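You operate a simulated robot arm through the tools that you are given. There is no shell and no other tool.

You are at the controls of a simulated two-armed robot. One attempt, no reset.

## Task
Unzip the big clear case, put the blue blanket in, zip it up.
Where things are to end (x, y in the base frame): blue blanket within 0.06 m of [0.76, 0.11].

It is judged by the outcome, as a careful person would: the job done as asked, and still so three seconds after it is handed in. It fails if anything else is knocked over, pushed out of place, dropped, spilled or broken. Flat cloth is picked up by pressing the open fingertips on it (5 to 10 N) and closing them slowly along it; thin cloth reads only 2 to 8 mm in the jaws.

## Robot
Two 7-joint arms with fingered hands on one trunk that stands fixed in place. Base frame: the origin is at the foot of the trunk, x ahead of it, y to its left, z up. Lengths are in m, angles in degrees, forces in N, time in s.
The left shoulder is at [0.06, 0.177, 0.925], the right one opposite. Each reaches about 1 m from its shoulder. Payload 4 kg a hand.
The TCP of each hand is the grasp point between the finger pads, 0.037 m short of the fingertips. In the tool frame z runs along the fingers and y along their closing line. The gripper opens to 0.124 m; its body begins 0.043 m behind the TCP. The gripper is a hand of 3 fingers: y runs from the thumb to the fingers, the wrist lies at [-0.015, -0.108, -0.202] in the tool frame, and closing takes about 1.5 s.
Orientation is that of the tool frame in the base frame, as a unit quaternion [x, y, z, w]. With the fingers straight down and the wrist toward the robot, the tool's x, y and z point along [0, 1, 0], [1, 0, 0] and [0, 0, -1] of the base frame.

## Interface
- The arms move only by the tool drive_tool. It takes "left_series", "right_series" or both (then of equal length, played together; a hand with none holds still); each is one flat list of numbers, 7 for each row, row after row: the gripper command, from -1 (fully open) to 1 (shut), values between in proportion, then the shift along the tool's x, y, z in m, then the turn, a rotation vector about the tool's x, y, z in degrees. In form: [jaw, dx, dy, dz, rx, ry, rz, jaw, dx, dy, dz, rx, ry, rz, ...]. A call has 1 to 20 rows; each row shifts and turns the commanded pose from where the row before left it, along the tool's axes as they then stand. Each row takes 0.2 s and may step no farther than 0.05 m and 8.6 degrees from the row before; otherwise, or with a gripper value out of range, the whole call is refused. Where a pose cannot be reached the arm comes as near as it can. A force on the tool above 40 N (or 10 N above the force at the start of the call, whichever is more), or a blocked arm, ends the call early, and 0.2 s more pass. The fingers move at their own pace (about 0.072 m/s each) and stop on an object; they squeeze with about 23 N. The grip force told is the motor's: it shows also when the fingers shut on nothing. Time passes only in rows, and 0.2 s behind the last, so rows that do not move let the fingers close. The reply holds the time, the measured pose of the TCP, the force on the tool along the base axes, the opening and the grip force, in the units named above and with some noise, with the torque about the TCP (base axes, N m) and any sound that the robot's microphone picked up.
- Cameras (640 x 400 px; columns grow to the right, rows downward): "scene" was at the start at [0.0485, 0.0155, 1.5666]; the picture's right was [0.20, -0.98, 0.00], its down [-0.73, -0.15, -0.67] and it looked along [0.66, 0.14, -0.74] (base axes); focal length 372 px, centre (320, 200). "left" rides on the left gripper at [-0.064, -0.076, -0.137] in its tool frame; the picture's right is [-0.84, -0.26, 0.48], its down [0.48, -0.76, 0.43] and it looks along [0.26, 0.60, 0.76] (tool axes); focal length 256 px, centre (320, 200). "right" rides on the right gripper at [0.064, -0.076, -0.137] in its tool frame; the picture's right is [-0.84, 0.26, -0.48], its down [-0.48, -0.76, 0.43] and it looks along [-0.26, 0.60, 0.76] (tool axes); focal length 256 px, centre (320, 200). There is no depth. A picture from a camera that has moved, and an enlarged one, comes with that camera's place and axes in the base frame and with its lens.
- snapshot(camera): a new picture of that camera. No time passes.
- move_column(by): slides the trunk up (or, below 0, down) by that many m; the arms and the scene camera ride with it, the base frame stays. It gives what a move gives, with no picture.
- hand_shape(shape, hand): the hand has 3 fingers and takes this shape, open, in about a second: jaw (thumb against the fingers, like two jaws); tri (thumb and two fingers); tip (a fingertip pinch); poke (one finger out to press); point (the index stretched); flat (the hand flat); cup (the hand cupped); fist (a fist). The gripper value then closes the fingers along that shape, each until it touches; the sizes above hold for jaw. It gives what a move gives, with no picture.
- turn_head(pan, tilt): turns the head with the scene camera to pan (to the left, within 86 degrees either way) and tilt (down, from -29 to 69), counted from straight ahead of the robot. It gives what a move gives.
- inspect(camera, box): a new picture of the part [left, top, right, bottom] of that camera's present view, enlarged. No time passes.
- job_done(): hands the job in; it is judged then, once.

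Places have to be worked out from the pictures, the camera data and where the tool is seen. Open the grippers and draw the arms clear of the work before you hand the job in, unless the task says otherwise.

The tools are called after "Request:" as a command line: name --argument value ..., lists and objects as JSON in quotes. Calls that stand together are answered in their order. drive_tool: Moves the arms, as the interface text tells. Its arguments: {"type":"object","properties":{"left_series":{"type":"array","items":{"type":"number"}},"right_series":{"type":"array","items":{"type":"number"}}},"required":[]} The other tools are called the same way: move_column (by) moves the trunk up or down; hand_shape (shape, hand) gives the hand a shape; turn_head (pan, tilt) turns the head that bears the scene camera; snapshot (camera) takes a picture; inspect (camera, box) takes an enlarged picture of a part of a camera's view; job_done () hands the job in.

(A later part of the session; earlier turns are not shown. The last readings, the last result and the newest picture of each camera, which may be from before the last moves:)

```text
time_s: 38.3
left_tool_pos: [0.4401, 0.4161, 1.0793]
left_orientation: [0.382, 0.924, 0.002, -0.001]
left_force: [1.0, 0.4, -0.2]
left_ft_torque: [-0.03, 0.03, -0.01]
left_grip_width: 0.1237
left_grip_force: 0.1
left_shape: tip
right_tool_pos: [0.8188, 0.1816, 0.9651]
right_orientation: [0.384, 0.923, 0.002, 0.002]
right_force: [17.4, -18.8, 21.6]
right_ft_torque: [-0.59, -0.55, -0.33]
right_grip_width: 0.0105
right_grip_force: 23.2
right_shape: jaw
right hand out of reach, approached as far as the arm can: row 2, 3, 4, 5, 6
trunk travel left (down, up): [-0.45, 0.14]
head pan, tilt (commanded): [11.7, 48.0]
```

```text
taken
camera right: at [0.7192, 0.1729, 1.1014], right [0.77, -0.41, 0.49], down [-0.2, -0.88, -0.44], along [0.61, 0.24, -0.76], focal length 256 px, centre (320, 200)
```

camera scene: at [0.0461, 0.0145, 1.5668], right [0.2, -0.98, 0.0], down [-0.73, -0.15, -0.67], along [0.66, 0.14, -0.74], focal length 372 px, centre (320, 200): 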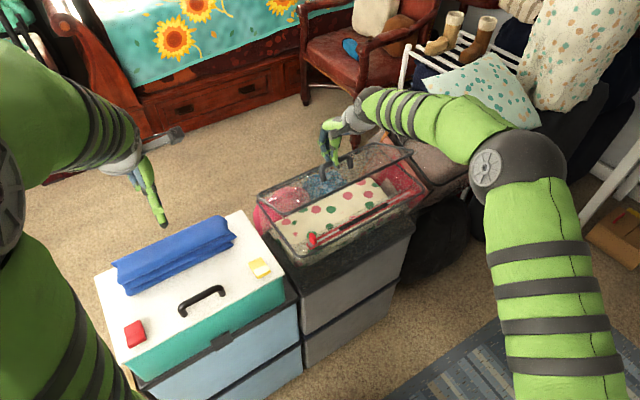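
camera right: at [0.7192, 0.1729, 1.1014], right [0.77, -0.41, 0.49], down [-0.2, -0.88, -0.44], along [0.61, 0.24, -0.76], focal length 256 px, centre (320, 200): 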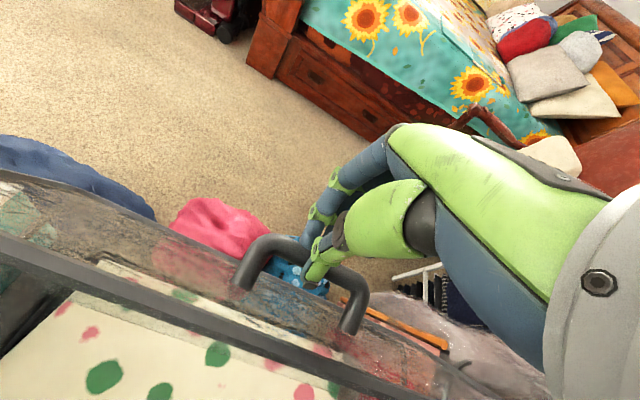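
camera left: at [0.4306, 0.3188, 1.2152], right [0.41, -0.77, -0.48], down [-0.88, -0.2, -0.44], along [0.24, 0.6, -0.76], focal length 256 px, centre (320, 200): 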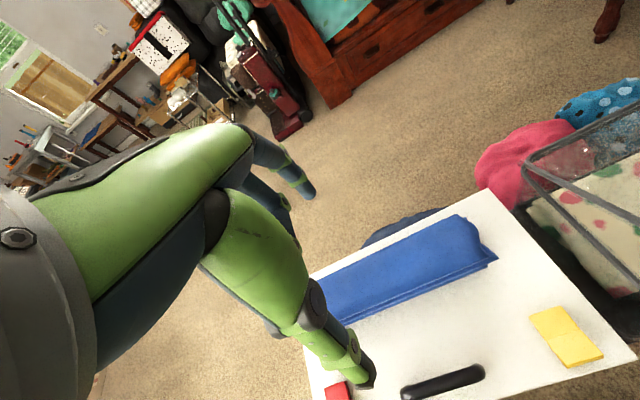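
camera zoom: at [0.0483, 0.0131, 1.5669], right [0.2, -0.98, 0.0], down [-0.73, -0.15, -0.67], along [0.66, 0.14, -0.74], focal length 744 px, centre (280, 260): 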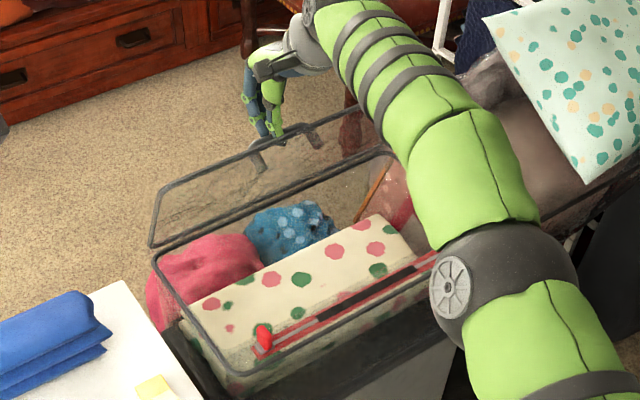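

The right arm has run out of reach at about 62° of opening. I ease the command back to where the hand is and lean the hand (fingers pointing back-down) so that the wrist comes nearer to the robot.

Request:
drive_tool --right_series '[1, 0, -0.0132, 0, 0, 0, 0, 1, 0, -0.0132, 0, 0, 0, 0, 1, 0, -0.0132, 0, 0, 0, 0, 1, 0, 0, 0, -6, 0, 0, 1, 0, 0, 0, -6, 0, 0, 1, 0, 0, 0, -6, 0, 0, 1, 0, 0, 0, 0, 0, 0]'

Request:
inspect --camera "scene" --box '[240, 70, 440, 270]'

Request:
snapshot --camera "right"

```text
time_s: 39.9
left_tool_pos: [0.4389, 0.4173, 1.0803]
left_orientation: [0.383, 0.924, 0.001, 0.0]
left_force: [0.5, -0.3, -0.2]
left_ft_torque: [-0.02, 0.0, -0.01]
left_grip_width: 0.1242
left_grip_force: 0.1
left_shape: tip
right_tool_pos: [0.7877, 0.1579, 0.9638]
right_orientation: [0.377, 0.912, 0.147, 0.061]
right_force: [-2.9, -4.7, 18.2]
right_ft_torque: [0.13, -0.06, -0.12]
right_grip_width: 0.0054
right_grip_force: 22.8
right_shape: jaw
trunk travel left (down, up): [-0.45, 0.14]
head pan, tilt (commanded): [11.7, 48.0]
```

```text
2.00 times, centred on (340, 170) of scene
camera zoom: at [0.0465, 0.0148, 1.5668], right [0.2, -0.98, 0.0], down [-0.73, -0.15, -0.67], along [0.66, 0.14, -0.74], focal length 744 px, centre (280, 260)
```

zoom: 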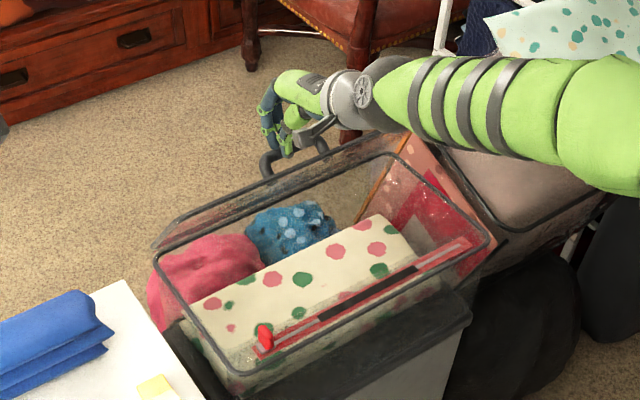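

```text
taken
camera right: at [0.6615, 0.1215, 1.0699], right [0.66, -0.53, 0.54], down [-0.07, -0.76, -0.65], along [0.75, 0.39, -0.53], focal length 256 px, centre (320, 200)
```

right: 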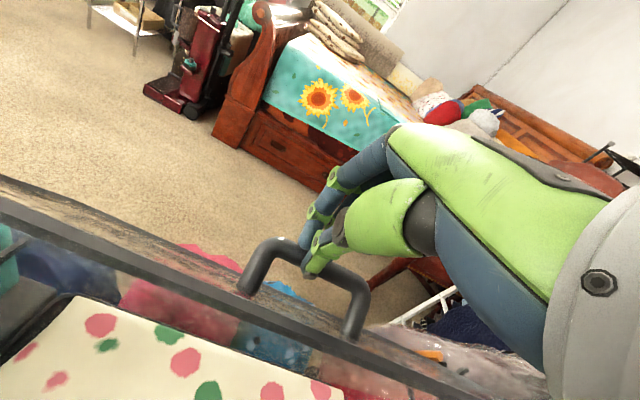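

The lid dropped back to about 45–50° and the bar has slid toward the fingertips, with 18 N pushing the hand up. I ease the hand up 3 mm and re-read the forces.

Request:
drive_tool --right_series '[1, 0, 0.0009, -0.0029, 0, 0, 0, 1, 0, 0, 0, 0, 0, 0]'

Request:
inspect --camera "right" --box '[200, 180, 420, 360]'

Request:
inspect --camera "scene" --box '[290, 90, 370, 170]'

```text
time_s: 40.5
left_tool_pos: [0.4386, 0.4171, 1.0783]
left_orientation: [0.383, 0.924, 0.001, 0.0]
left_force: [-0.5, -0.8, 0.2]
left_ft_torque: [0.01, -0.02, 0.02]
left_grip_width: 0.124
left_grip_force: 0.0
left_shape: tip
right_tool_pos: [0.7883, 0.1567, 0.9648]
right_orientation: [0.377, 0.913, 0.144, 0.06]
right_force: [-0.9, -1.1, 4.0]
right_ft_torque: [0.01, -0.01, 0.02]
right_grip_width: 0.0033
right_grip_force: 23.3
right_shape: jaw
trunk travel left (down, up): [-0.45, 0.14]
head pan, tilt (commanded): [11.7, 48.0]
```

```text
2.22 times, centred on (310, 270) of right
camera zoom: at [0.6624, 0.1204, 1.0707], right [0.66, -0.52, 0.54], down [-0.07, -0.76, -0.65], along [0.75, 0.39, -0.54], focal length 569 px, centre (342, 44)
```

zoom: 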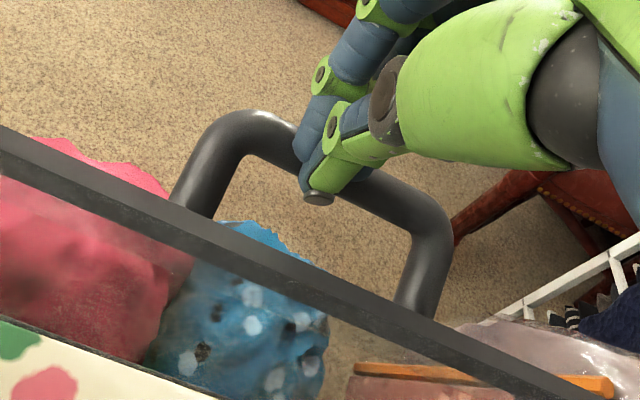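

```text
5.00 times, centred on (330, 130) of scene
camera zoom: at [0.0474, 0.015, 1.5666], right [0.2, -0.98, 0.0], down [-0.73, -0.15, -0.67], along [0.66, 0.14, -0.74], focal length 1860 px, centre (270, 550)
```

zoom: 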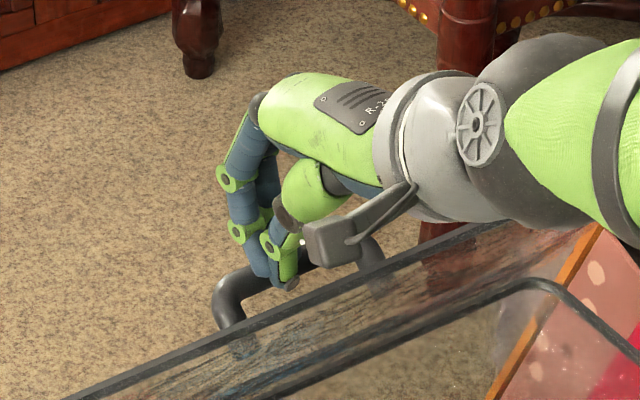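

The bar sits about 1.8 cm below the TCP, near the fingertips, with the lid at roughly 49°. I slightly loosen, push the hand 1 cm deeper along the fingers (the thumb keeps the bar caged) and re-close.

Request:
drive_tool --right_series '[0.7, 0, 0, 0.004, 0, 0, 0, 0.7, 0, 0, 0.006, 0, 0, 0, 1, 0, 0, 0.002, 0, 0, 0, 1, 0, 0, 0, 0, 0, 0, 1, 0, 0, 0, 0, 0, 0]'

Request:
inspect --camera "right" --box '[200, 180, 420, 360]'

Request:
inspect --camera "scene" --box '[240, 70, 440, 270]'

```text
time_s: 41.7
left_tool_pos: [0.4391, 0.4178, 1.0788]
left_orientation: [0.383, 0.924, 0.001, 0.001]
left_force: [-0.8, 0.1, -0.5]
left_ft_torque: [0.01, -0.01, -0.02]
left_grip_width: 0.1235
left_grip_force: 0.1
left_shape: tip
right_tool_pos: [0.7918, 0.1607, 0.9543]
right_orientation: [0.378, 0.913, 0.145, 0.059]
right_force: [-2.8, -0.6, 17.2]
right_ft_torque: [0.29, -0.42, 0.06]
right_grip_width: 0.0001
right_grip_force: 23.2
right_shape: jaw
trunk travel left (down, up): [-0.45, 0.14]
head pan, tilt (commanded): [11.7, 48.0]
```

```text
2.22 times, centred on (310, 270) of right
camera zoom: at [0.6651, 0.1237, 1.0604], right [0.66, -0.53, 0.54], down [-0.07, -0.76, -0.65], along [0.75, 0.39, -0.54], focal length 569 px, centre (342, 44)
```

zoom: 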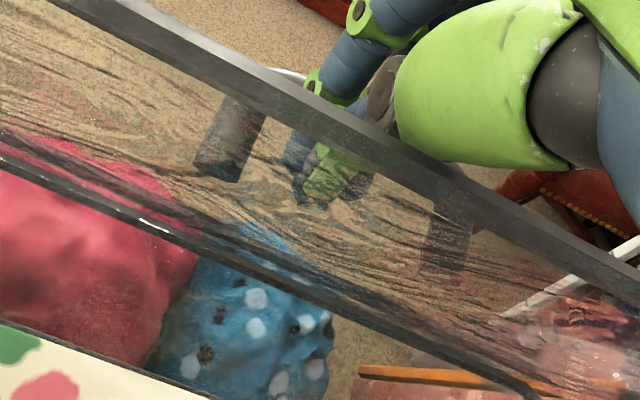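

```text
2.00 times, centred on (340, 170) of scene
camera zoom: at [0.0468, 0.0152, 1.5667], right [0.2, -0.98, 0.0], down [-0.73, -0.15, -0.67], along [0.66, 0.14, -0.74], focal length 744 px, centre (280, 260)
```

zoom: 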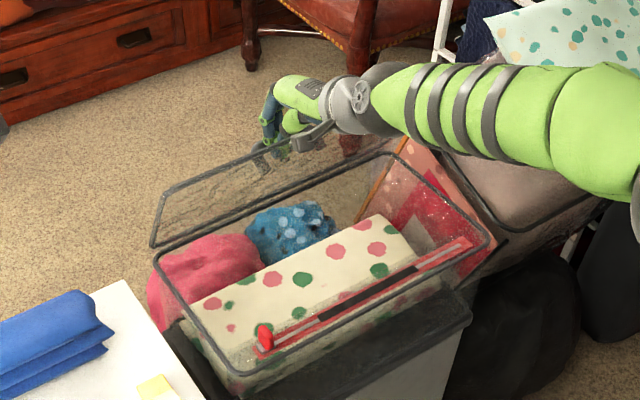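

The bar slipped out of the pinch, but the closed fingers are now inside the handle loop (between bar and lid) and hook the lid at about 65°, with the lid's front edge touching the palm. I raise the hand 3 mm to ease that contact and check that the lid stays hooked.

Request:
drive_tool --right_series '[1, 0, 0.001, -0.003, 0, 0, 0, 1, 0, 0, 0, 0, 0, 0]'

Request:
snapshot --camera "right"

Request:
inspect --camera "scene" --box '[280, 90, 380, 170]'

Request:
inspect --camera "left" --box '[460, 60, 640, 300]'

```text
time_s: 42.3
left_tool_pos: [0.4392, 0.4176, 1.0784]
left_orientation: [0.382, 0.924, 0.0, 0.0]
left_force: [0.1, -0.2, -0.8]
left_ft_torque: [-0.05, 0.01, 0.0]
left_grip_width: 0.1239
left_grip_force: 0.0
left_shape: tip
right_tool_pos: [0.7911, 0.1598, 0.955]
right_orientation: [0.376, 0.913, 0.143, 0.058]
right_force: [-0.3, 1.0, 4.6]
right_ft_torque: [0.08, -0.1, 0.02]
right_grip_width: 0.0
right_grip_force: 22.6
right_shape: jaw
trunk travel left (down, up): [-0.45, 0.14]
head pan, tilt (commanded): [11.7, 48.0]
```

```text
taken
camera right: at [0.6652, 0.1236, 1.0617], right [0.66, -0.52, 0.54], down [-0.08, -0.76, -0.65], along [0.75, 0.39, -0.54], focal length 256 px, centre (320, 200)
```

right: 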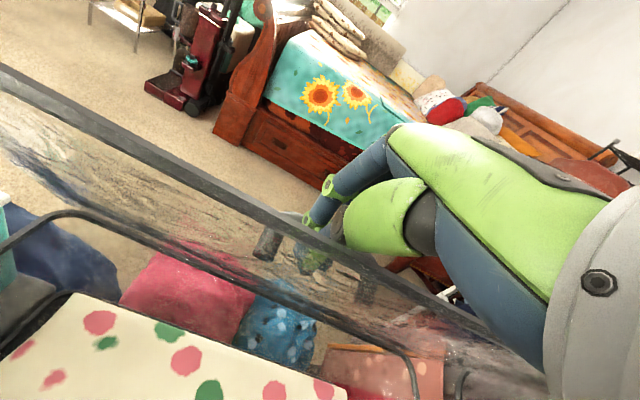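

```text
5.00 times, centred on (330, 130) of scene
camera zoom: at [0.0481, 0.0155, 1.5665], right [0.2, -0.98, 0.0], down [-0.73, -0.15, -0.67], along [0.66, 0.14, -0.74], focal length 1860 px, centre (270, 550)
```

zoom: 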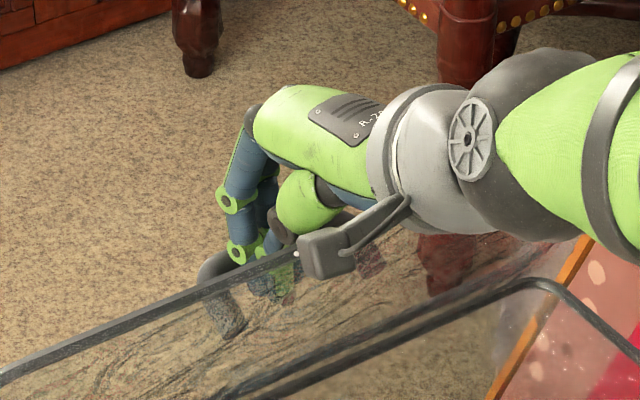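

```text
1.67 times, centred on (550, 180) of left
camera zoom: at [0.432, 0.3196, 1.2142], right [0.41, -0.77, -0.48], down [-0.88, -0.2, -0.43], along [0.24, 0.6, -0.76], focal length 427 px, centre (-63, 233)
```

zoom: 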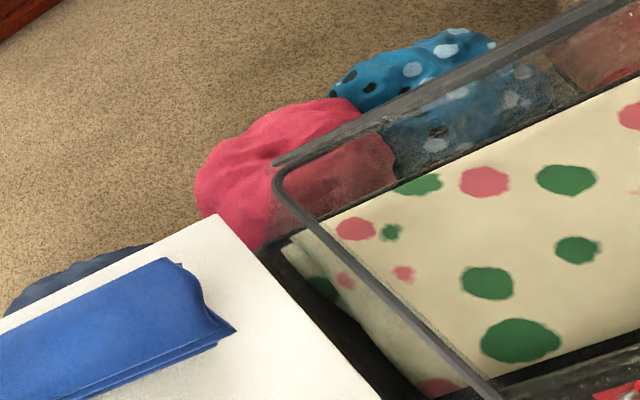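

The lid is steady at about 63°, hooked on the right fingers. The left hand will push it over from the inside, so I give the left hand the jaw shape and bring it, closing, to the front of the lid's left part.

Request:
hand_shape --shape "jaw" --hand "left"

Request:
drive_tool --left_series '[1, -0.0356, -0.0133, -0.0014, 0, 0, 0, 1, -0.0356, -0.0133, -0.0014, 0, 0, 0, 1, -0.0356, -0.0133, -0.0014, 0, 0, 0, 1, -0.0356, -0.0133, -0.0014, 0, 0, 0, 1, -0.0356, -0.0133, -0.0014, 0, 0, 0, 1, -0.0356, -0.0133, -0.0014, 0, 0, 0, 1, -0.0356, -0.0133, -0.0014, 0, 0, 0, 1, -0.0356, -0.0133, -0.0014, 0, 0, 0, 1, 0, 0, 0, -7.5, 0, 0, 1, 0, 0, 0, -7.5, 0, 0, 1, 0, 0, 0, -7.5, 0, 0, 1, 0, 0, 0, -7.5, 0, 0, 1, 0, 0, 0, -7.5, 0, 0, 1, 0, 0, 0, -7.5, 0, 0, 1, 0, 0, 0, 0, 0, 0]'

Request:
snapshot --camera "scene"

Request:
snapshot --camera "left"

Request:
snapshot --camera "right"

```text
time_s: 43.2
left_tool_pos: [0.4389, 0.4174, 1.0785]
left_orientation: [0.383, 0.924, 0.0, 0.0]
left_force: [-0.7, -0.2, -0.3]
left_ft_torque: [0.02, 0.03, 0.04]
left_grip_width: 0.1239
left_grip_force: 0.1
left_shape: jaw
right_tool_pos: [0.7908, 0.1594, 0.9558]
right_orientation: [0.377, 0.913, 0.145, 0.06]
right_force: [0.4, -0.3, 0.6]
right_ft_torque: [0.0, -0.02, 0.01]
right_grip_width: 0.0001
right_grip_force: 23.1
right_shape: jaw
trunk travel left (down, up): [-0.45, 0.14]
head pan, tilt (commanded): [11.7, 48.0]
```

```text
time_s: 46.4
left_tool_pos: [0.5676, 0.1428, 1.089]
left_orientation: [0.353, 0.853, 0.354, 0.147]
left_force: [-0.1, 0.5, -0.1]
left_ft_torque: [-0.01, 0.04, -0.01]
left_grip_width: 0.0
left_grip_force: 23.1
left_shape: jaw
right_tool_pos: [0.7915, 0.16, 0.9557]
right_orientation: [0.378, 0.912, 0.144, 0.06]
right_force: [0.3, 0.2, -0.2]
right_ft_torque: [-0.03, -0.02, 0.02]
right_grip_width: 0.0
right_grip_force: 22.8
right_shape: jaw
trunk travel left (down, up): [-0.45, 0.14]
head pan, tilt (commanded): [11.7, 48.0]
```

```text
taken
camera scene: at [0.0486, 0.0154, 1.5666], right [0.2, -0.98, 0.0], down [-0.73, -0.15, -0.67], along [0.66, 0.14, -0.74], focal length 372 px, centre (320, 200)
```

scene: 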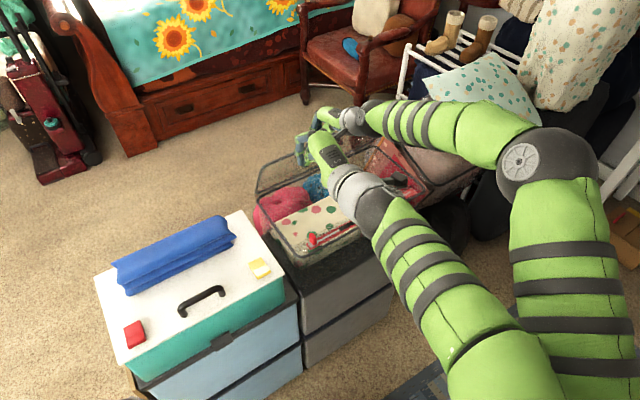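

```text
taken
camera left: at [0.5071, -0.009, 1.1313], right [0.71, -0.48, -0.52], down [-0.5, 0.18, -0.84], along [0.5, 0.86, -0.12], focal length 256 px, centre (320, 200)
```

left: 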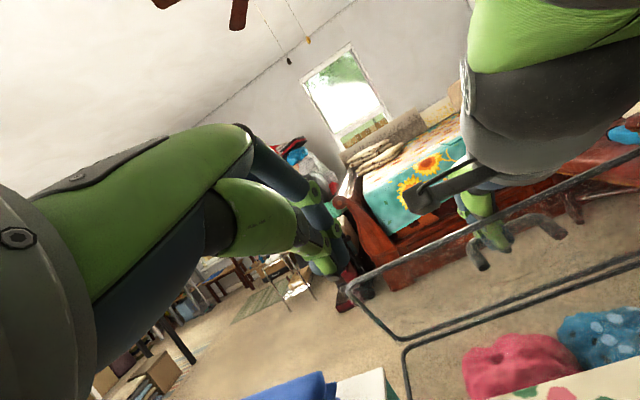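

```text
taken
camera right: at [0.6658, 0.1237, 1.0629], right [0.66, -0.52, 0.54], down [-0.07, -0.76, -0.65], along [0.75, 0.39, -0.54], focal length 256 px, centre (320, 200)
```

right: 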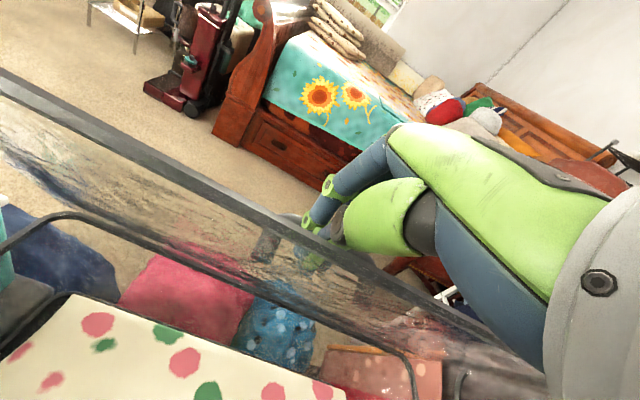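

The right hand reads almost no load, so the lid seems to stay put nearly by itself. I bring the left fingertips up to the lid's inner face at its left part as a catcher.

Request:
drive_tool --left_series '[1, 0, 0.0005, 0.0265, 0, 0, 0, 1, 0, 0.0005, 0.0265, 0, 0, 0, 1, 0, 0.0005, 0.0265, 0, 0, 0, 1, 0, 0.0005, 0.0265, 0, 0, 0, 1, 0, 0.0005, 0.0225, 0, 0, 0, 1, 0, 0, 0, 0, 0, 0]'

Request:
inspect --camera "scene" --box '[220, 60, 460, 270]'

Request:
snapshot --camera "left"

Request:
snapshot --camera "right"

```text
time_s: 47.8
left_tool_pos: [0.6316, 0.2072, 1.0003]
left_orientation: [0.354, 0.853, 0.354, 0.147]
left_force: [1.0, -0.1, -0.2]
left_ft_torque: [-0.04, -0.01, -0.04]
left_grip_width: 0.0
left_grip_force: 23.0
left_shape: jaw
right_tool_pos: [0.7914, 0.1608, 0.9559]
right_orientation: [0.378, 0.912, 0.144, 0.06]
right_force: [-1.1, 0.1, -0.2]
right_ft_torque: [0.02, 0.01, 0.01]
right_grip_width: 0.0001
right_grip_force: 23.1
right_shape: jaw
trunk travel left (down, up): [-0.45, 0.14]
head pan, tilt (commanded): [11.7, 48.0]
```

```text
1.90 times, centred on (340, 165) of scene
camera zoom: at [0.0486, 0.0155, 1.5666], right [0.2, -0.98, 0.0], down [-0.73, -0.15, -0.67], along [0.66, 0.14, -0.74], focal length 709 px, centre (282, 267)
```

zoom: 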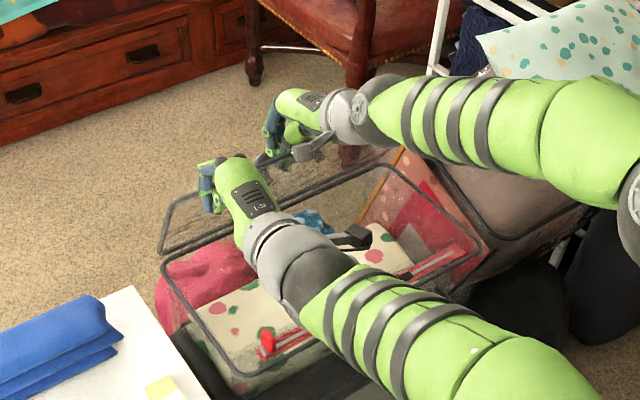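

```text
taken
camera left: at [0.5721, 0.0562, 1.0422], right [0.7, -0.48, -0.52], down [-0.5, 0.18, -0.84], along [0.5, 0.86, -0.12], focal length 256 px, centre (320, 200)
```

left: 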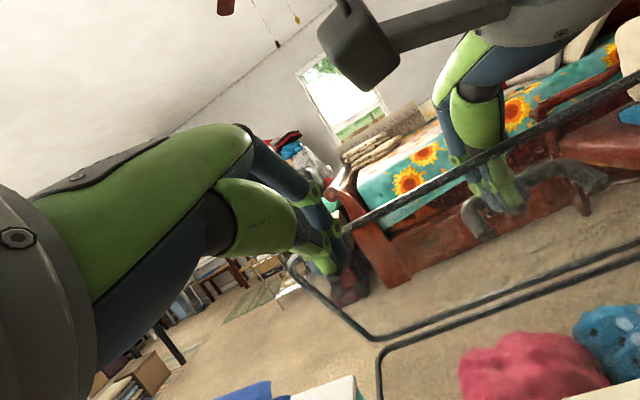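

```text
taken
camera right: at [0.6658, 0.1237, 1.0629], right [0.66, -0.52, 0.54], down [-0.07, -0.76, -0.65], along [0.75, 0.39, -0.54], focal length 256 px, centre (320, 200)
```

right: 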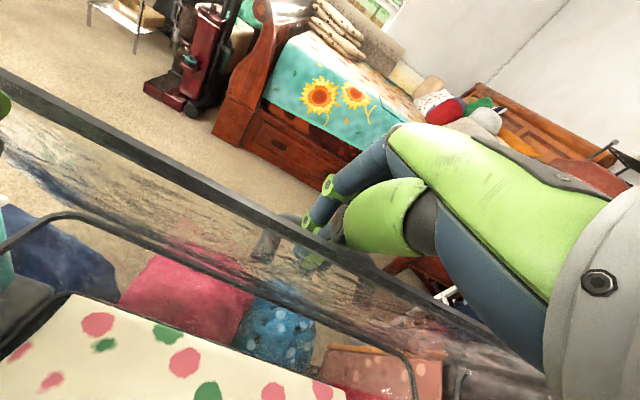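

The left fingers stand ready in front of the lid's inner face, but the two wrist cameras are close together, so the right hand must leave first. I draw the right fingers up out of the loop along their own direction.

Request:
drive_tool --right_series '[1, 0, 0, -0.015, 0, 0, 0, 1, 0, 0, -0.02, 0, 0, 0, 1, 0, 0, -0.025, 0, 0, 0, 1, 0, 0, -0.03, 0, 0, 0, 1, 0, 0, 0, 0, 0, 0]'

Request:
inspect --camera "scene" --box '[220, 60, 460, 270]'

Request:
snapshot --camera "left"

Request:
snapshot --camera "right"

```text
time_s: 49.0
left_tool_pos: [0.6341, 0.2066, 1.0006]
left_orientation: [0.353, 0.854, 0.354, 0.147]
left_force: [0.4, -0.7, -0.2]
left_ft_torque: [-0.02, 0.01, -0.01]
left_grip_width: 0.0
left_grip_force: 23.0
left_shape: jaw
right_tool_pos: [0.772, 0.1415, 1.0408]
right_orientation: [0.379, 0.912, 0.144, 0.059]
right_force: [0.2, -0.4, -0.2]
right_ft_torque: [0.01, -0.02, -0.01]
right_grip_width: 0.0
right_grip_force: 23.3
right_shape: jaw
trunk travel left (down, up): [-0.45, 0.14]
head pan, tilt (commanded): [11.7, 48.0]
```

```text
1.90 times, centred on (340, 165) of scene
camera zoom: at [0.0487, 0.0154, 1.5666], right [0.2, -0.98, 0.0], down [-0.73, -0.15, -0.67], along [0.66, 0.14, -0.74], focal length 709 px, centre (282, 267)
```

zoom: 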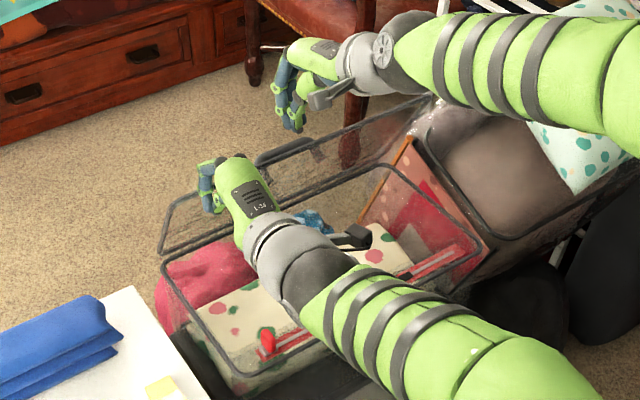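

```text
taken
camera left: at [0.5722, 0.0562, 1.0424], right [0.71, -0.48, -0.52], down [-0.5, 0.18, -0.84], along [0.5, 0.86, -0.12], focal length 256 px, centre (320, 200)
```

left: 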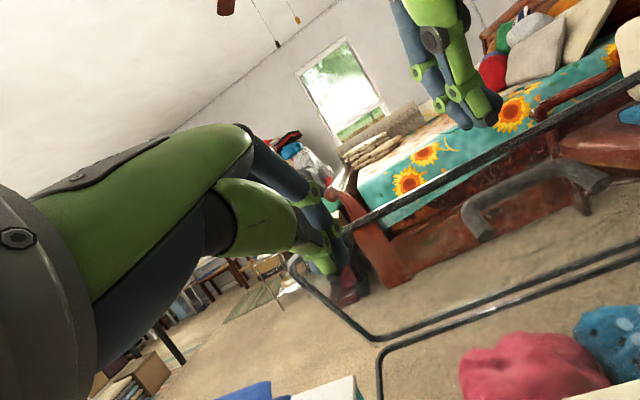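

```text
taken
camera right: at [0.6458, 0.1053, 1.1474], right [0.66, -0.52, 0.54], down [-0.07, -0.76, -0.65], along [0.75, 0.39, -0.54], focal length 256 px, centre (320, 200)
```

right: 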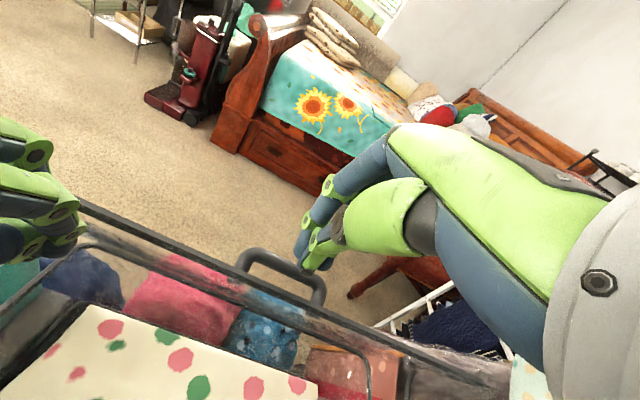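

The lid stays at about 63° on its own when the right hand leaves. I move the right hand away to the right, then push the lid further back with the left fingers.

Request:
drive_tool --right_series '[1, -0.02, -0.016, -0.0157, 0, 0, 0, 1, -0.02, -0.016, -0.0157, 0, 0, 0, 1, -0.02, -0.016, -0.0157, 0, 0, 0, 1, -0.02, -0.016, -0.0157, 0, 0, 0, 1, -0.02, -0.016, -0.0157, 0, 0, 0, 1, 0, 0, 0, 0, 0, 0]'

Request:
drive_tool --left_series '[1, 0, 0.009, 0.009, 0, 0, 0, 1, 0, 0.009, 0.009, 0, 0, 0, 1, 0, 0.009, 0.009, 0, 0, 0, 1, 0, 0.009, 0.009, 0, 0, 0, 1, 0, 0, 0, 0, 0, 0]'

Request:
inspect --camera "scene" --box '[220, 60, 460, 270]'

Request:
snapshot --camera "left"

Request:
snapshot --camera "right"

```text
time_s: 50.4
left_tool_pos: [0.6316, 0.2077, 1.0]
left_orientation: [0.353, 0.854, 0.354, 0.146]
left_force: [-0.3, -0.1, 0.2]
left_ft_torque: [0.01, -0.05, -0.01]
left_grip_width: 0.0
left_grip_force: 23.4
left_shape: jaw
right_tool_pos: [0.7731, 0.0007, 1.0918]
right_orientation: [0.377, 0.913, 0.145, 0.061]
right_force: [-0.3, -0.2, -0.6]
right_ft_torque: [-0.03, -0.02, 0.0]
right_grip_width: 0.0001
right_grip_force: 23.4
right_shape: jaw
trunk travel left (down, up): [-0.45, 0.14]
head pan, tilt (commanded): [11.7, 48.0]
```

```text
time_s: 51.6
left_tool_pos: [0.6686, 0.2424, 1.0014]
left_orientation: [0.353, 0.854, 0.354, 0.146]
left_force: [-0.3, 0.7, -0.2]
left_ft_torque: [0.04, 0.0, -0.02]
left_grip_width: 0.0
left_grip_force: 22.7
left_shape: jaw
right_tool_pos: [0.7731, 0.0011, 1.0902]
right_orientation: [0.378, 0.913, 0.145, 0.059]
right_force: [0.3, -0.3, 0.0]
right_ft_torque: [0.01, -0.02, 0.02]
right_grip_width: 0.0002
right_grip_force: 23.1
right_shape: jaw
trunk travel left (down, up): [-0.45, 0.14]
head pan, tilt (commanded): [11.7, 48.0]
```

```text
1.90 times, centred on (340, 165) of scene
camera zoom: at [0.0485, 0.0154, 1.5666], right [0.2, -0.98, 0.0], down [-0.73, -0.15, -0.67], along [0.66, 0.14, -0.74], focal length 709 px, centre (282, 267)
```

zoom: 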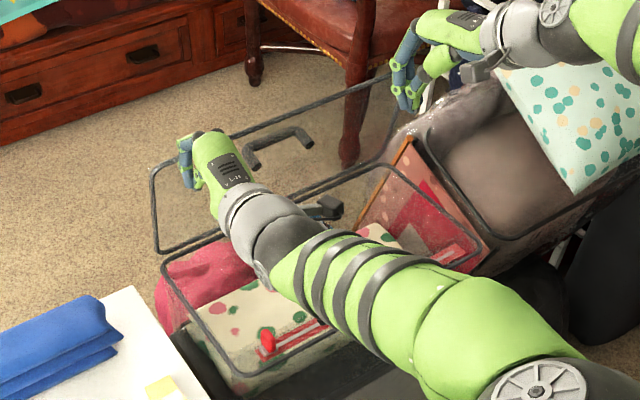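

```text
taken
camera left: at [0.6084, 0.0913, 1.0435], right [0.71, -0.48, -0.52], down [-0.5, 0.18, -0.84], along [0.5, 0.86, -0.12], focal length 256 px, centre (320, 200)
```

left: 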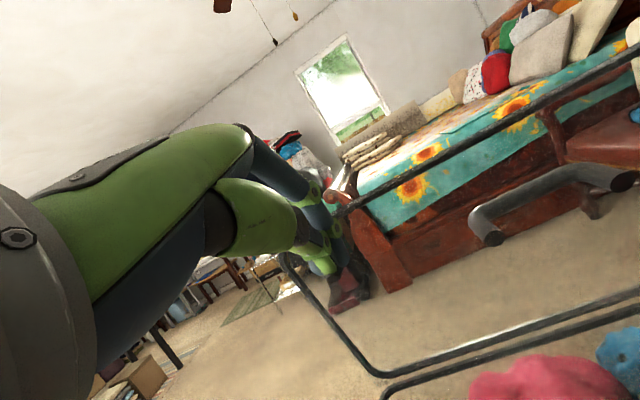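

```text
taken
camera right: at [0.6467, -0.036, 1.197], right [0.66, -0.52, 0.54], down [-0.07, -0.76, -0.65], along [0.75, 0.39, -0.54], focal length 256 px, centre (320, 200)
```

right: 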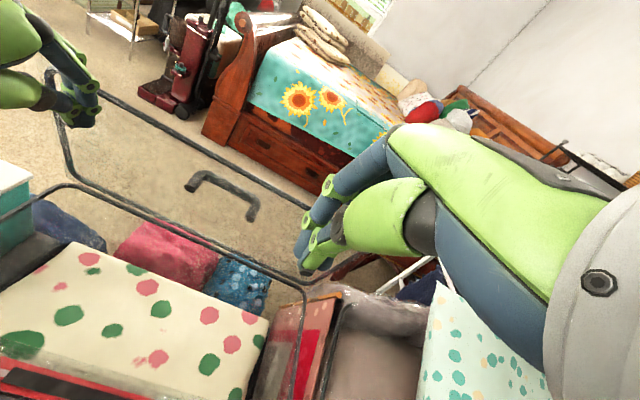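

The lid is now around 75° and follows easily. I push it on past the vertical.

Request:
drive_tool --left_series '[1, 0, 0.009, 0.009, 0, 0, 0, 1, 0, 0.009, 0.009, 0, 0, 0, 1, 0, 0.009, 0.009, 0, 0, 0, 1, 0, 0.009, 0.009, 0, 0, 0, 1, 0, 0, 0, 0, 0, 0]'

Request:
inspect --camera "scene" --box '[220, 60, 460, 270]'

Request:
snapshot --camera "right"

```text
time_s: 52.8
left_tool_pos: [0.7031, 0.2799, 1.0014]
left_orientation: [0.354, 0.854, 0.353, 0.146]
left_force: [0.3, -0.4, 0.2]
left_ft_torque: [0.03, 0.0, -0.01]
left_grip_width: 0.0
left_grip_force: 22.8
left_shape: jaw
right_tool_pos: [0.7727, 0.0009, 1.0898]
right_orientation: [0.378, 0.912, 0.145, 0.061]
right_force: [0.4, -0.5, -0.2]
right_ft_torque: [0.01, 0.0, 0.0]
right_grip_width: 0.0
right_grip_force: 22.9
right_shape: jaw
trunk travel left (down, up): [-0.45, 0.14]
head pan, tilt (commanded): [11.7, 48.0]
```

```text
1.90 times, centred on (340, 165) of scene
camera zoom: at [0.0486, 0.0154, 1.5666], right [0.2, -0.98, 0.0], down [-0.73, -0.15, -0.67], along [0.66, 0.14, -0.74], focal length 709 px, centre (282, 267)
```

zoom: 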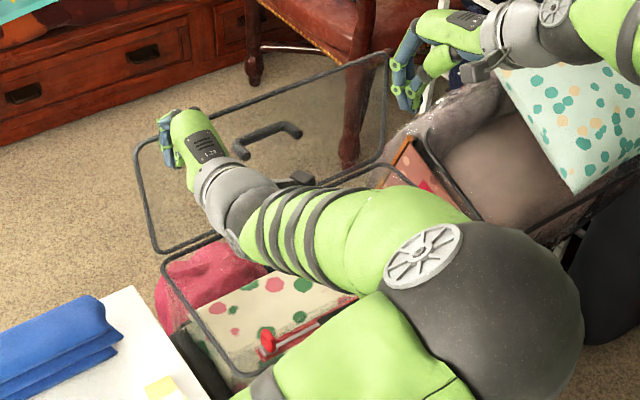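

```text
taken
camera right: at [0.6468, -0.036, 1.197], right [0.66, -0.52, 0.54], down [-0.07, -0.76, -0.65], along [0.75, 0.39, -0.54], focal length 256 px, centre (320, 200)
```

right: 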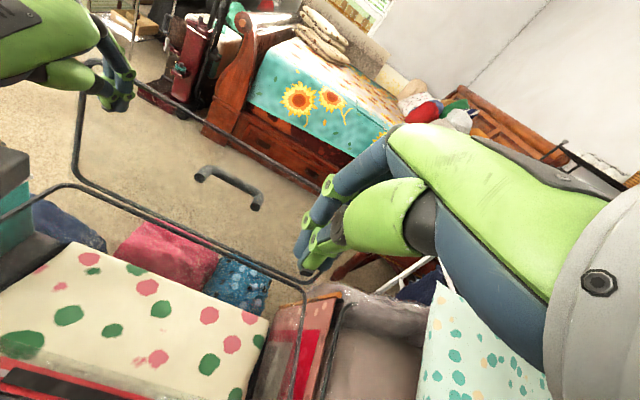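

The lid is about vertical now. I push a bit more so that it leans back beyond 90°, then check whether it rests there.

Request:
drive_tool --left_series '[1, 0, 0.009, 0.009, 0, 0, 0, 1, 0, 0.009, 0.009, 0, 0, 0, 1, 0, 0.009, 0.009, 0, 0, 0, 1, 0, 0, 0, 0, 0, 0]'

Request:
inspect --camera "scene" --box '[220, 60, 460, 270]'

Request:
snapshot --camera "right"

```text
time_s: 53.8
left_tool_pos: [0.731, 0.3048, 1.0015]
left_orientation: [0.354, 0.853, 0.354, 0.147]
left_force: [-12.6, -9.3, 7.0]
left_ft_torque: [0.15, -0.1, 0.15]
left_grip_width: 0.0003
left_grip_force: 22.8
left_shape: jaw
right_tool_pos: [0.7712, -0.0009, 1.093]
right_orientation: [0.378, 0.913, 0.145, 0.06]
right_force: [0.2, 0.0, 0.2]
right_ft_torque: [0.01, -0.01, 0.01]
right_grip_width: 0.0002
right_grip_force: 23.4
right_shape: jaw
trunk travel left (down, up): [-0.45, 0.14]
head pan, tilt (commanded): [11.7, 48.0]
```

```text
1.90 times, centred on (340, 165) of scene
camera zoom: at [0.0464, 0.0139, 1.5668], right [0.2, -0.98, 0.0], down [-0.73, -0.15, -0.67], along [0.66, 0.14, -0.74], focal length 709 px, centre (282, 267)
```

zoom: 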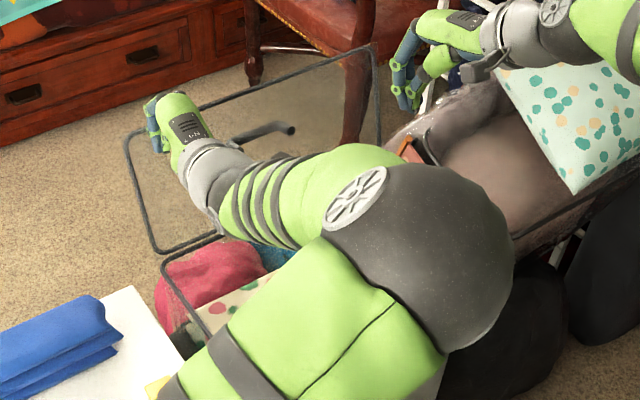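

```text
taken
camera right: at [0.6451, -0.0372, 1.1979], right [0.66, -0.53, 0.54], down [-0.07, -0.76, -0.65], along [0.75, 0.39, -0.54], focal length 256 px, centre (320, 200)
```

right: 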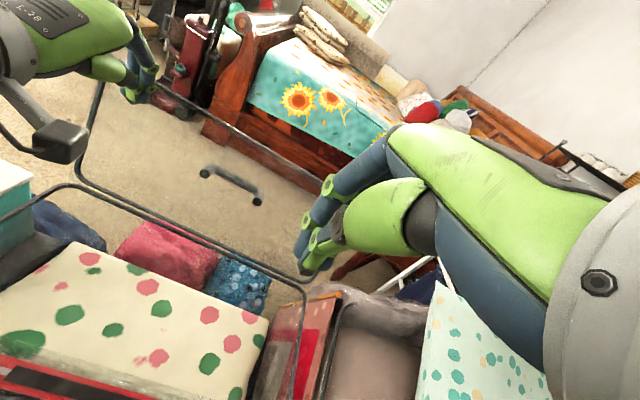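

I feel the lid's stop (about 15 N) a little past vertical. I draw the left hand back the same way and see whether the lid stays open.

Request:
drive_tool --left_series '[1, 0, -0.009, -0.009, 0, 0, 0, 1, 0, -0.009, -0.009, 0, 0, 0, 1, 0, -0.011, -0.011, 0, 0, 0, 1, 0, -0.011, -0.011, 0, 0, 0, 1, 0, -0.011, -0.011, 0, 0, 0, 1, 0, -0.011, -0.011, 0, 0, 0, 1, 0, -0.011, -0.011, 0, 0, 0, 1, 0, 0, -0.03, 0, 0, 0, 1, 0, 0, -0.03, 0, 0, 0, 1, 0, 0, -0.03, 0, 0, 0, 1, 0, 0, 0, 0, 0, 0]'

Request:
inspect --camera "scene" --box '[220, 60, 460, 270]'

Request:
snapshot --camera "right"

Request:
snapshot --camera "scene"

```text
time_s: 56.2
left_tool_pos: [0.6124, 0.1873, 1.0643]
left_orientation: [0.354, 0.853, 0.353, 0.147]
left_force: [-0.2, 0.1, 0.0]
left_ft_torque: [0.02, -0.02, -0.02]
left_grip_width: 0.0
left_grip_force: 23.1
left_shape: jaw
right_tool_pos: [0.773, -0.0004, 1.0906]
right_orientation: [0.378, 0.912, 0.145, 0.059]
right_force: [-0.4, 0.1, 1.1]
right_ft_torque: [0.02, -0.02, -0.03]
right_grip_width: 0.0
right_grip_force: 23.1
right_shape: jaw
trunk travel left (down, up): [-0.45, 0.14]
head pan, tilt (commanded): [11.7, 48.0]
```

```text
1.90 times, centred on (340, 165) of scene
camera zoom: at [0.0487, 0.0154, 1.5666], right [0.2, -0.98, 0.0], down [-0.73, -0.15, -0.67], along [0.66, 0.14, -0.74], focal length 709 px, centre (282, 267)
```

zoom: 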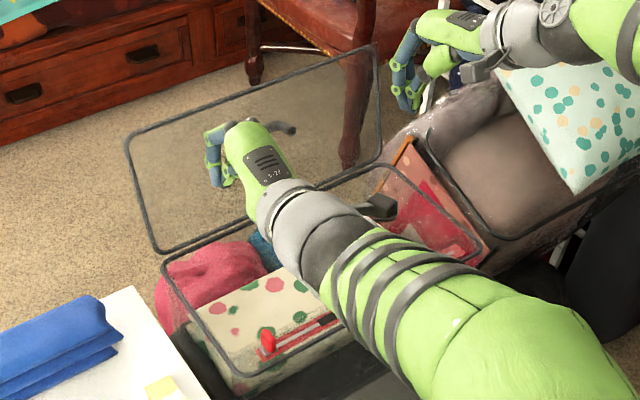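

```text
taken
camera right: at [0.6469, -0.0359, 1.1969], right [0.66, -0.52, 0.54], down [-0.07, -0.76, -0.65], along [0.75, 0.39, -0.54], focal length 256 px, centre (320, 200)
```

right: 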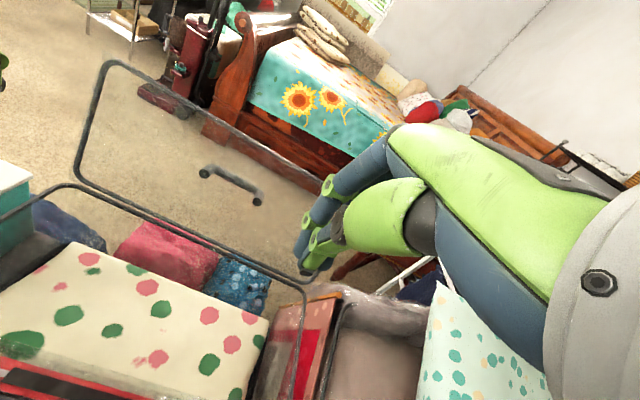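

```text
taken
camera scene: at [0.0487, 0.0154, 1.5666], right [0.2, -0.98, 0.0], down [-0.73, -0.15, -0.67], along [0.66, 0.14, -0.74], focal length 372 px, centre (320, 200)
```

scene: 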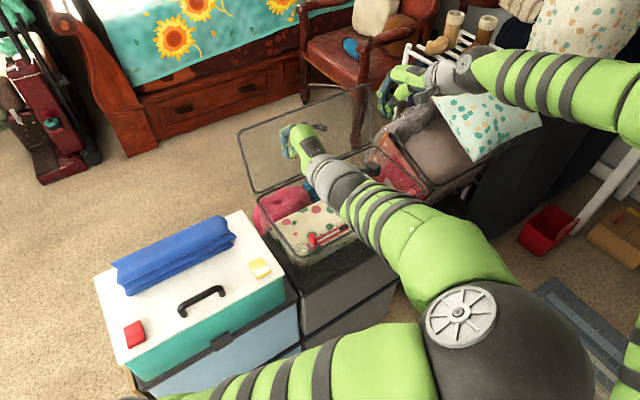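

The lid stays open on its own, so both hands are free. I take the left hand back the way it came, un-leaning it, to above the blanket, opening the jaws.

Request:
drive_tool --left_series '[1, 0, -0.014, -0.0318, 0, 0, 0, 1, 0, -0.014, -0.0318, 0, 0, 0, 1, 0, 0, 0, 7.5, 0, 0, 1, 0, 0, 0, 7.5, 0, 0, 1, 0, 0, 0, 7.5, 0, 0, 1, 0, 0, 0, 7.5, 0, 0, 1, 0, 0, 0, 7.5, 0, 0, 1, 0, 0, 0, 7.5, 0, 0, 0.5, 0.0356, 0.0133, 0.0014, 0, 0, 0, 0, 0.0356, 0.0133, 0.0014, 0, 0, 0, -0.5, 0.0356, 0.0133, 0.0014, 0, 0, 0, -1, 0.0356, 0.0133, 0.0014, 0, 0, 0, -1, 0.0356, 0.0133, 0.0014, 0, 0, 0, -1, 0.0356, 0.0133, 0.0014, 0, 0, 0, -1, 0.0356, 0.0133, 0.0014, 0, 0, 0, -1, 0.0356, 0.0133, 0.0014, 0, 0, 0, -1, 0, 0, 0, 0, 0, 0]'

Request:
snapshot --camera "scene"

Request:
snapshot --camera "left"

Request:
snapshot --camera "right"

```text
time_s: 59.8
left_tool_pos: [0.4398, 0.4187, 1.0783]
left_orientation: [0.383, 0.924, 0.0, 0.0]
left_force: [-0.5, 0.6, -0.4]
left_ft_torque: [0.02, 0.01, 0.0]
left_grip_width: 0.1236
left_grip_force: 0.0
left_shape: jaw
right_tool_pos: [0.7721, 0.0001, 1.0906]
right_orientation: [0.378, 0.912, 0.144, 0.06]
right_force: [0.3, -0.2, -0.1]
right_ft_torque: [0.0, 0.01, -0.01]
right_grip_width: 0.0001
right_grip_force: 23.0
right_shape: jaw
trunk travel left (down, up): [-0.45, 0.14]
head pan, tilt (commanded): [11.7, 48.0]
```

```text
taken
camera scene: at [0.0486, 0.0153, 1.5666], right [0.2, -0.98, 0.0], down [-0.73, -0.15, -0.67], along [0.66, 0.14, -0.74], focal length 372 px, centre (320, 200)
```

scene: 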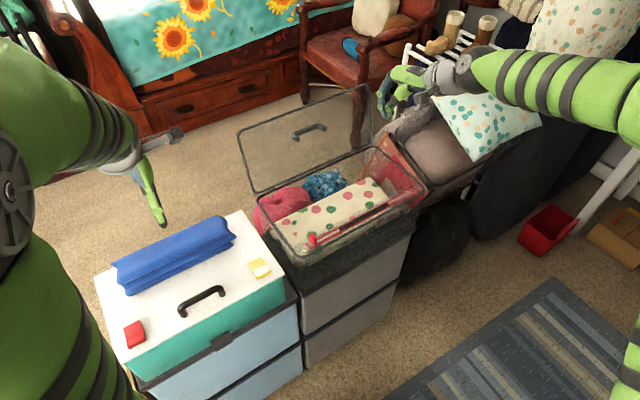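

```text
taken
camera left: at [0.4321, 0.32, 1.2149], right [0.41, -0.77, -0.48], down [-0.88, -0.2, -0.43], along [0.24, 0.6, -0.76], focal length 256 px, centre (320, 200)
```

left: 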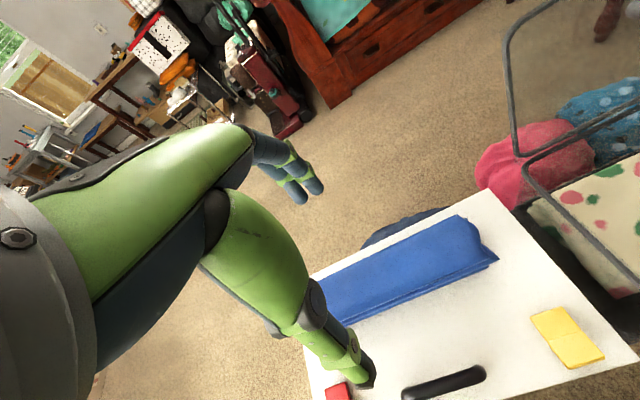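

```text
taken
camera right: at [0.6468, -0.0362, 1.197], right [0.66, -0.53, 0.54], down [-0.07, -0.76, -0.65], along [0.75, 0.39, -0.54], focal length 256 px, centre (320, 200)
```

right: 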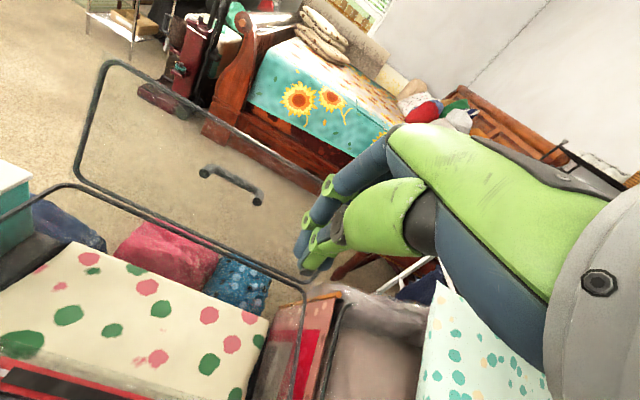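

The case stands open and the blanket is undisturbed. I enlarge the blanket in both views to place the grasp.

Request:
inspect --camera "left" --box '[300, 190, 520, 340]'

Request:
inspect --camera "scene" --box '[100, 205, 250, 305]'

```text
2.67 times, centred on (410, 265) of left
camera zoom: at [0.4321, 0.32, 1.2149], right [0.41, -0.77, -0.48], down [-0.88, -0.2, -0.43], along [0.24, 0.6, -0.76], focal length 683 px, centre (80, 27)
```

zoom: 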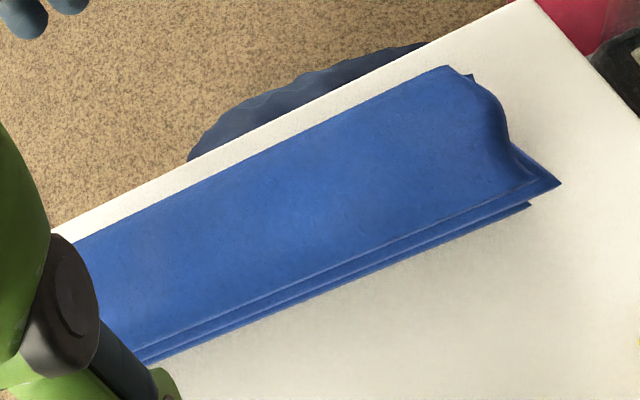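

```text
4.00 times, centred on (175, 255) of scene
camera zoom: at [0.0486, 0.0153, 1.5666], right [0.2, -0.98, 0.0], down [-0.73, -0.15, -0.67], along [0.66, 0.14, -0.74], focal length 1488 px, centre (900, -20)
```

zoom: 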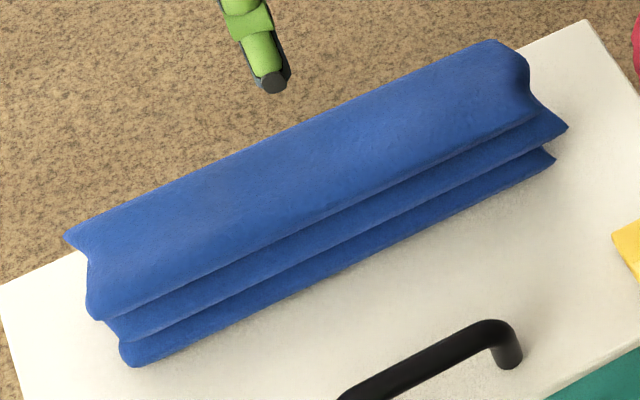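

The blanket is a three-fold stack about 25 cm long, 6.5 cm wide and 6 cm high, centred near (0.463,0.449). I lower the open left jaws to just above it, straddling its width.

Request:
drive_tool --left_series '[-1, 0.005, 0.038, 0, 0, 0, 0, -1, 0, 0, 0.04, 0, 0, 0, -1, 0, 0, 0.04, 0, 0, 0, -1, 0, 0, 0.04, 0, 0, 0, -1, 0, 0, 0.028, 0, 0, 0, -1, 0, 0, 0, 0, 0, 0]'

Request:
snapshot --camera "left"

Request:
inspect --camera "scene" --box '[80, 150, 280, 310]'

```text
time_s: 61.2
left_tool_pos: [0.4651, 0.4496, 0.9489]
left_orientation: [0.382, 0.924, 0.0, 0.0]
left_force: [-0.2, -0.1, -0.7]
left_ft_torque: [-0.03, -0.01, -0.03]
left_grip_width: 0.1237
left_grip_force: 0.0
left_shape: jaw
left hand out of reach, approached as far as the arm can: row 5
right_tool_pos: [0.7723, 0.0008, 1.0905]
right_orientation: [0.378, 0.912, 0.145, 0.06]
right_force: [-0.5, 0.1, 1.0]
right_ft_torque: [-0.02, 0.0, 0.0]
right_grip_width: 0.0
right_grip_force: 23.2
right_shape: jaw
trunk travel left (down, up): [-0.45, 0.14]
head pan, tilt (commanded): [11.7, 48.0]
```

```text
taken
camera left: at [0.4572, 0.3515, 1.085], right [0.41, -0.77, -0.48], down [-0.88, -0.2, -0.43], along [0.24, 0.6, -0.76], focal length 256 px, centre (320, 200)
```

left: 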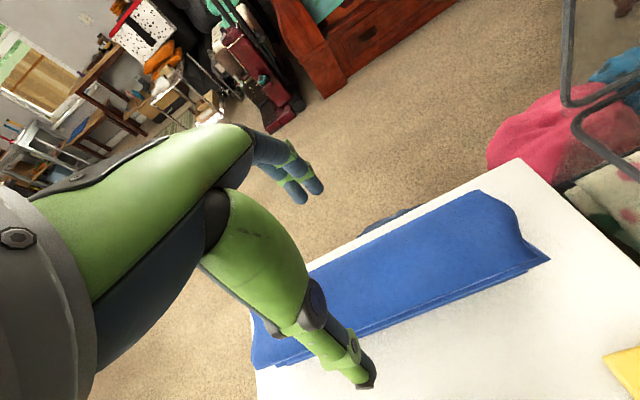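

```text
2.50 times, centred on (180, 230) of scene
camera zoom: at [0.0488, 0.0156, 1.5666], right [0.2, -0.98, 0.0], down [-0.73, -0.15, -0.67], along [0.65, 0.14, -0.74], focal length 930 px, centre (670, 125)
```

zoom: 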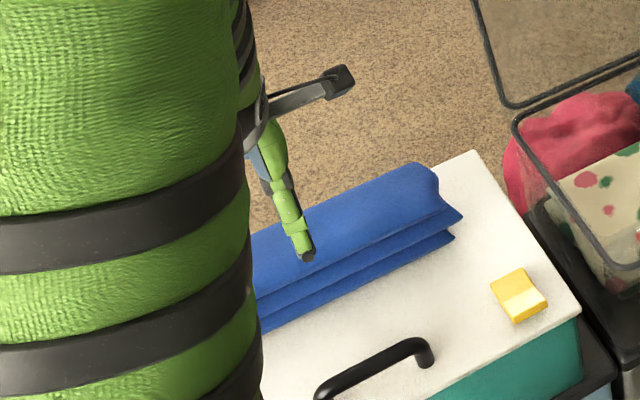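

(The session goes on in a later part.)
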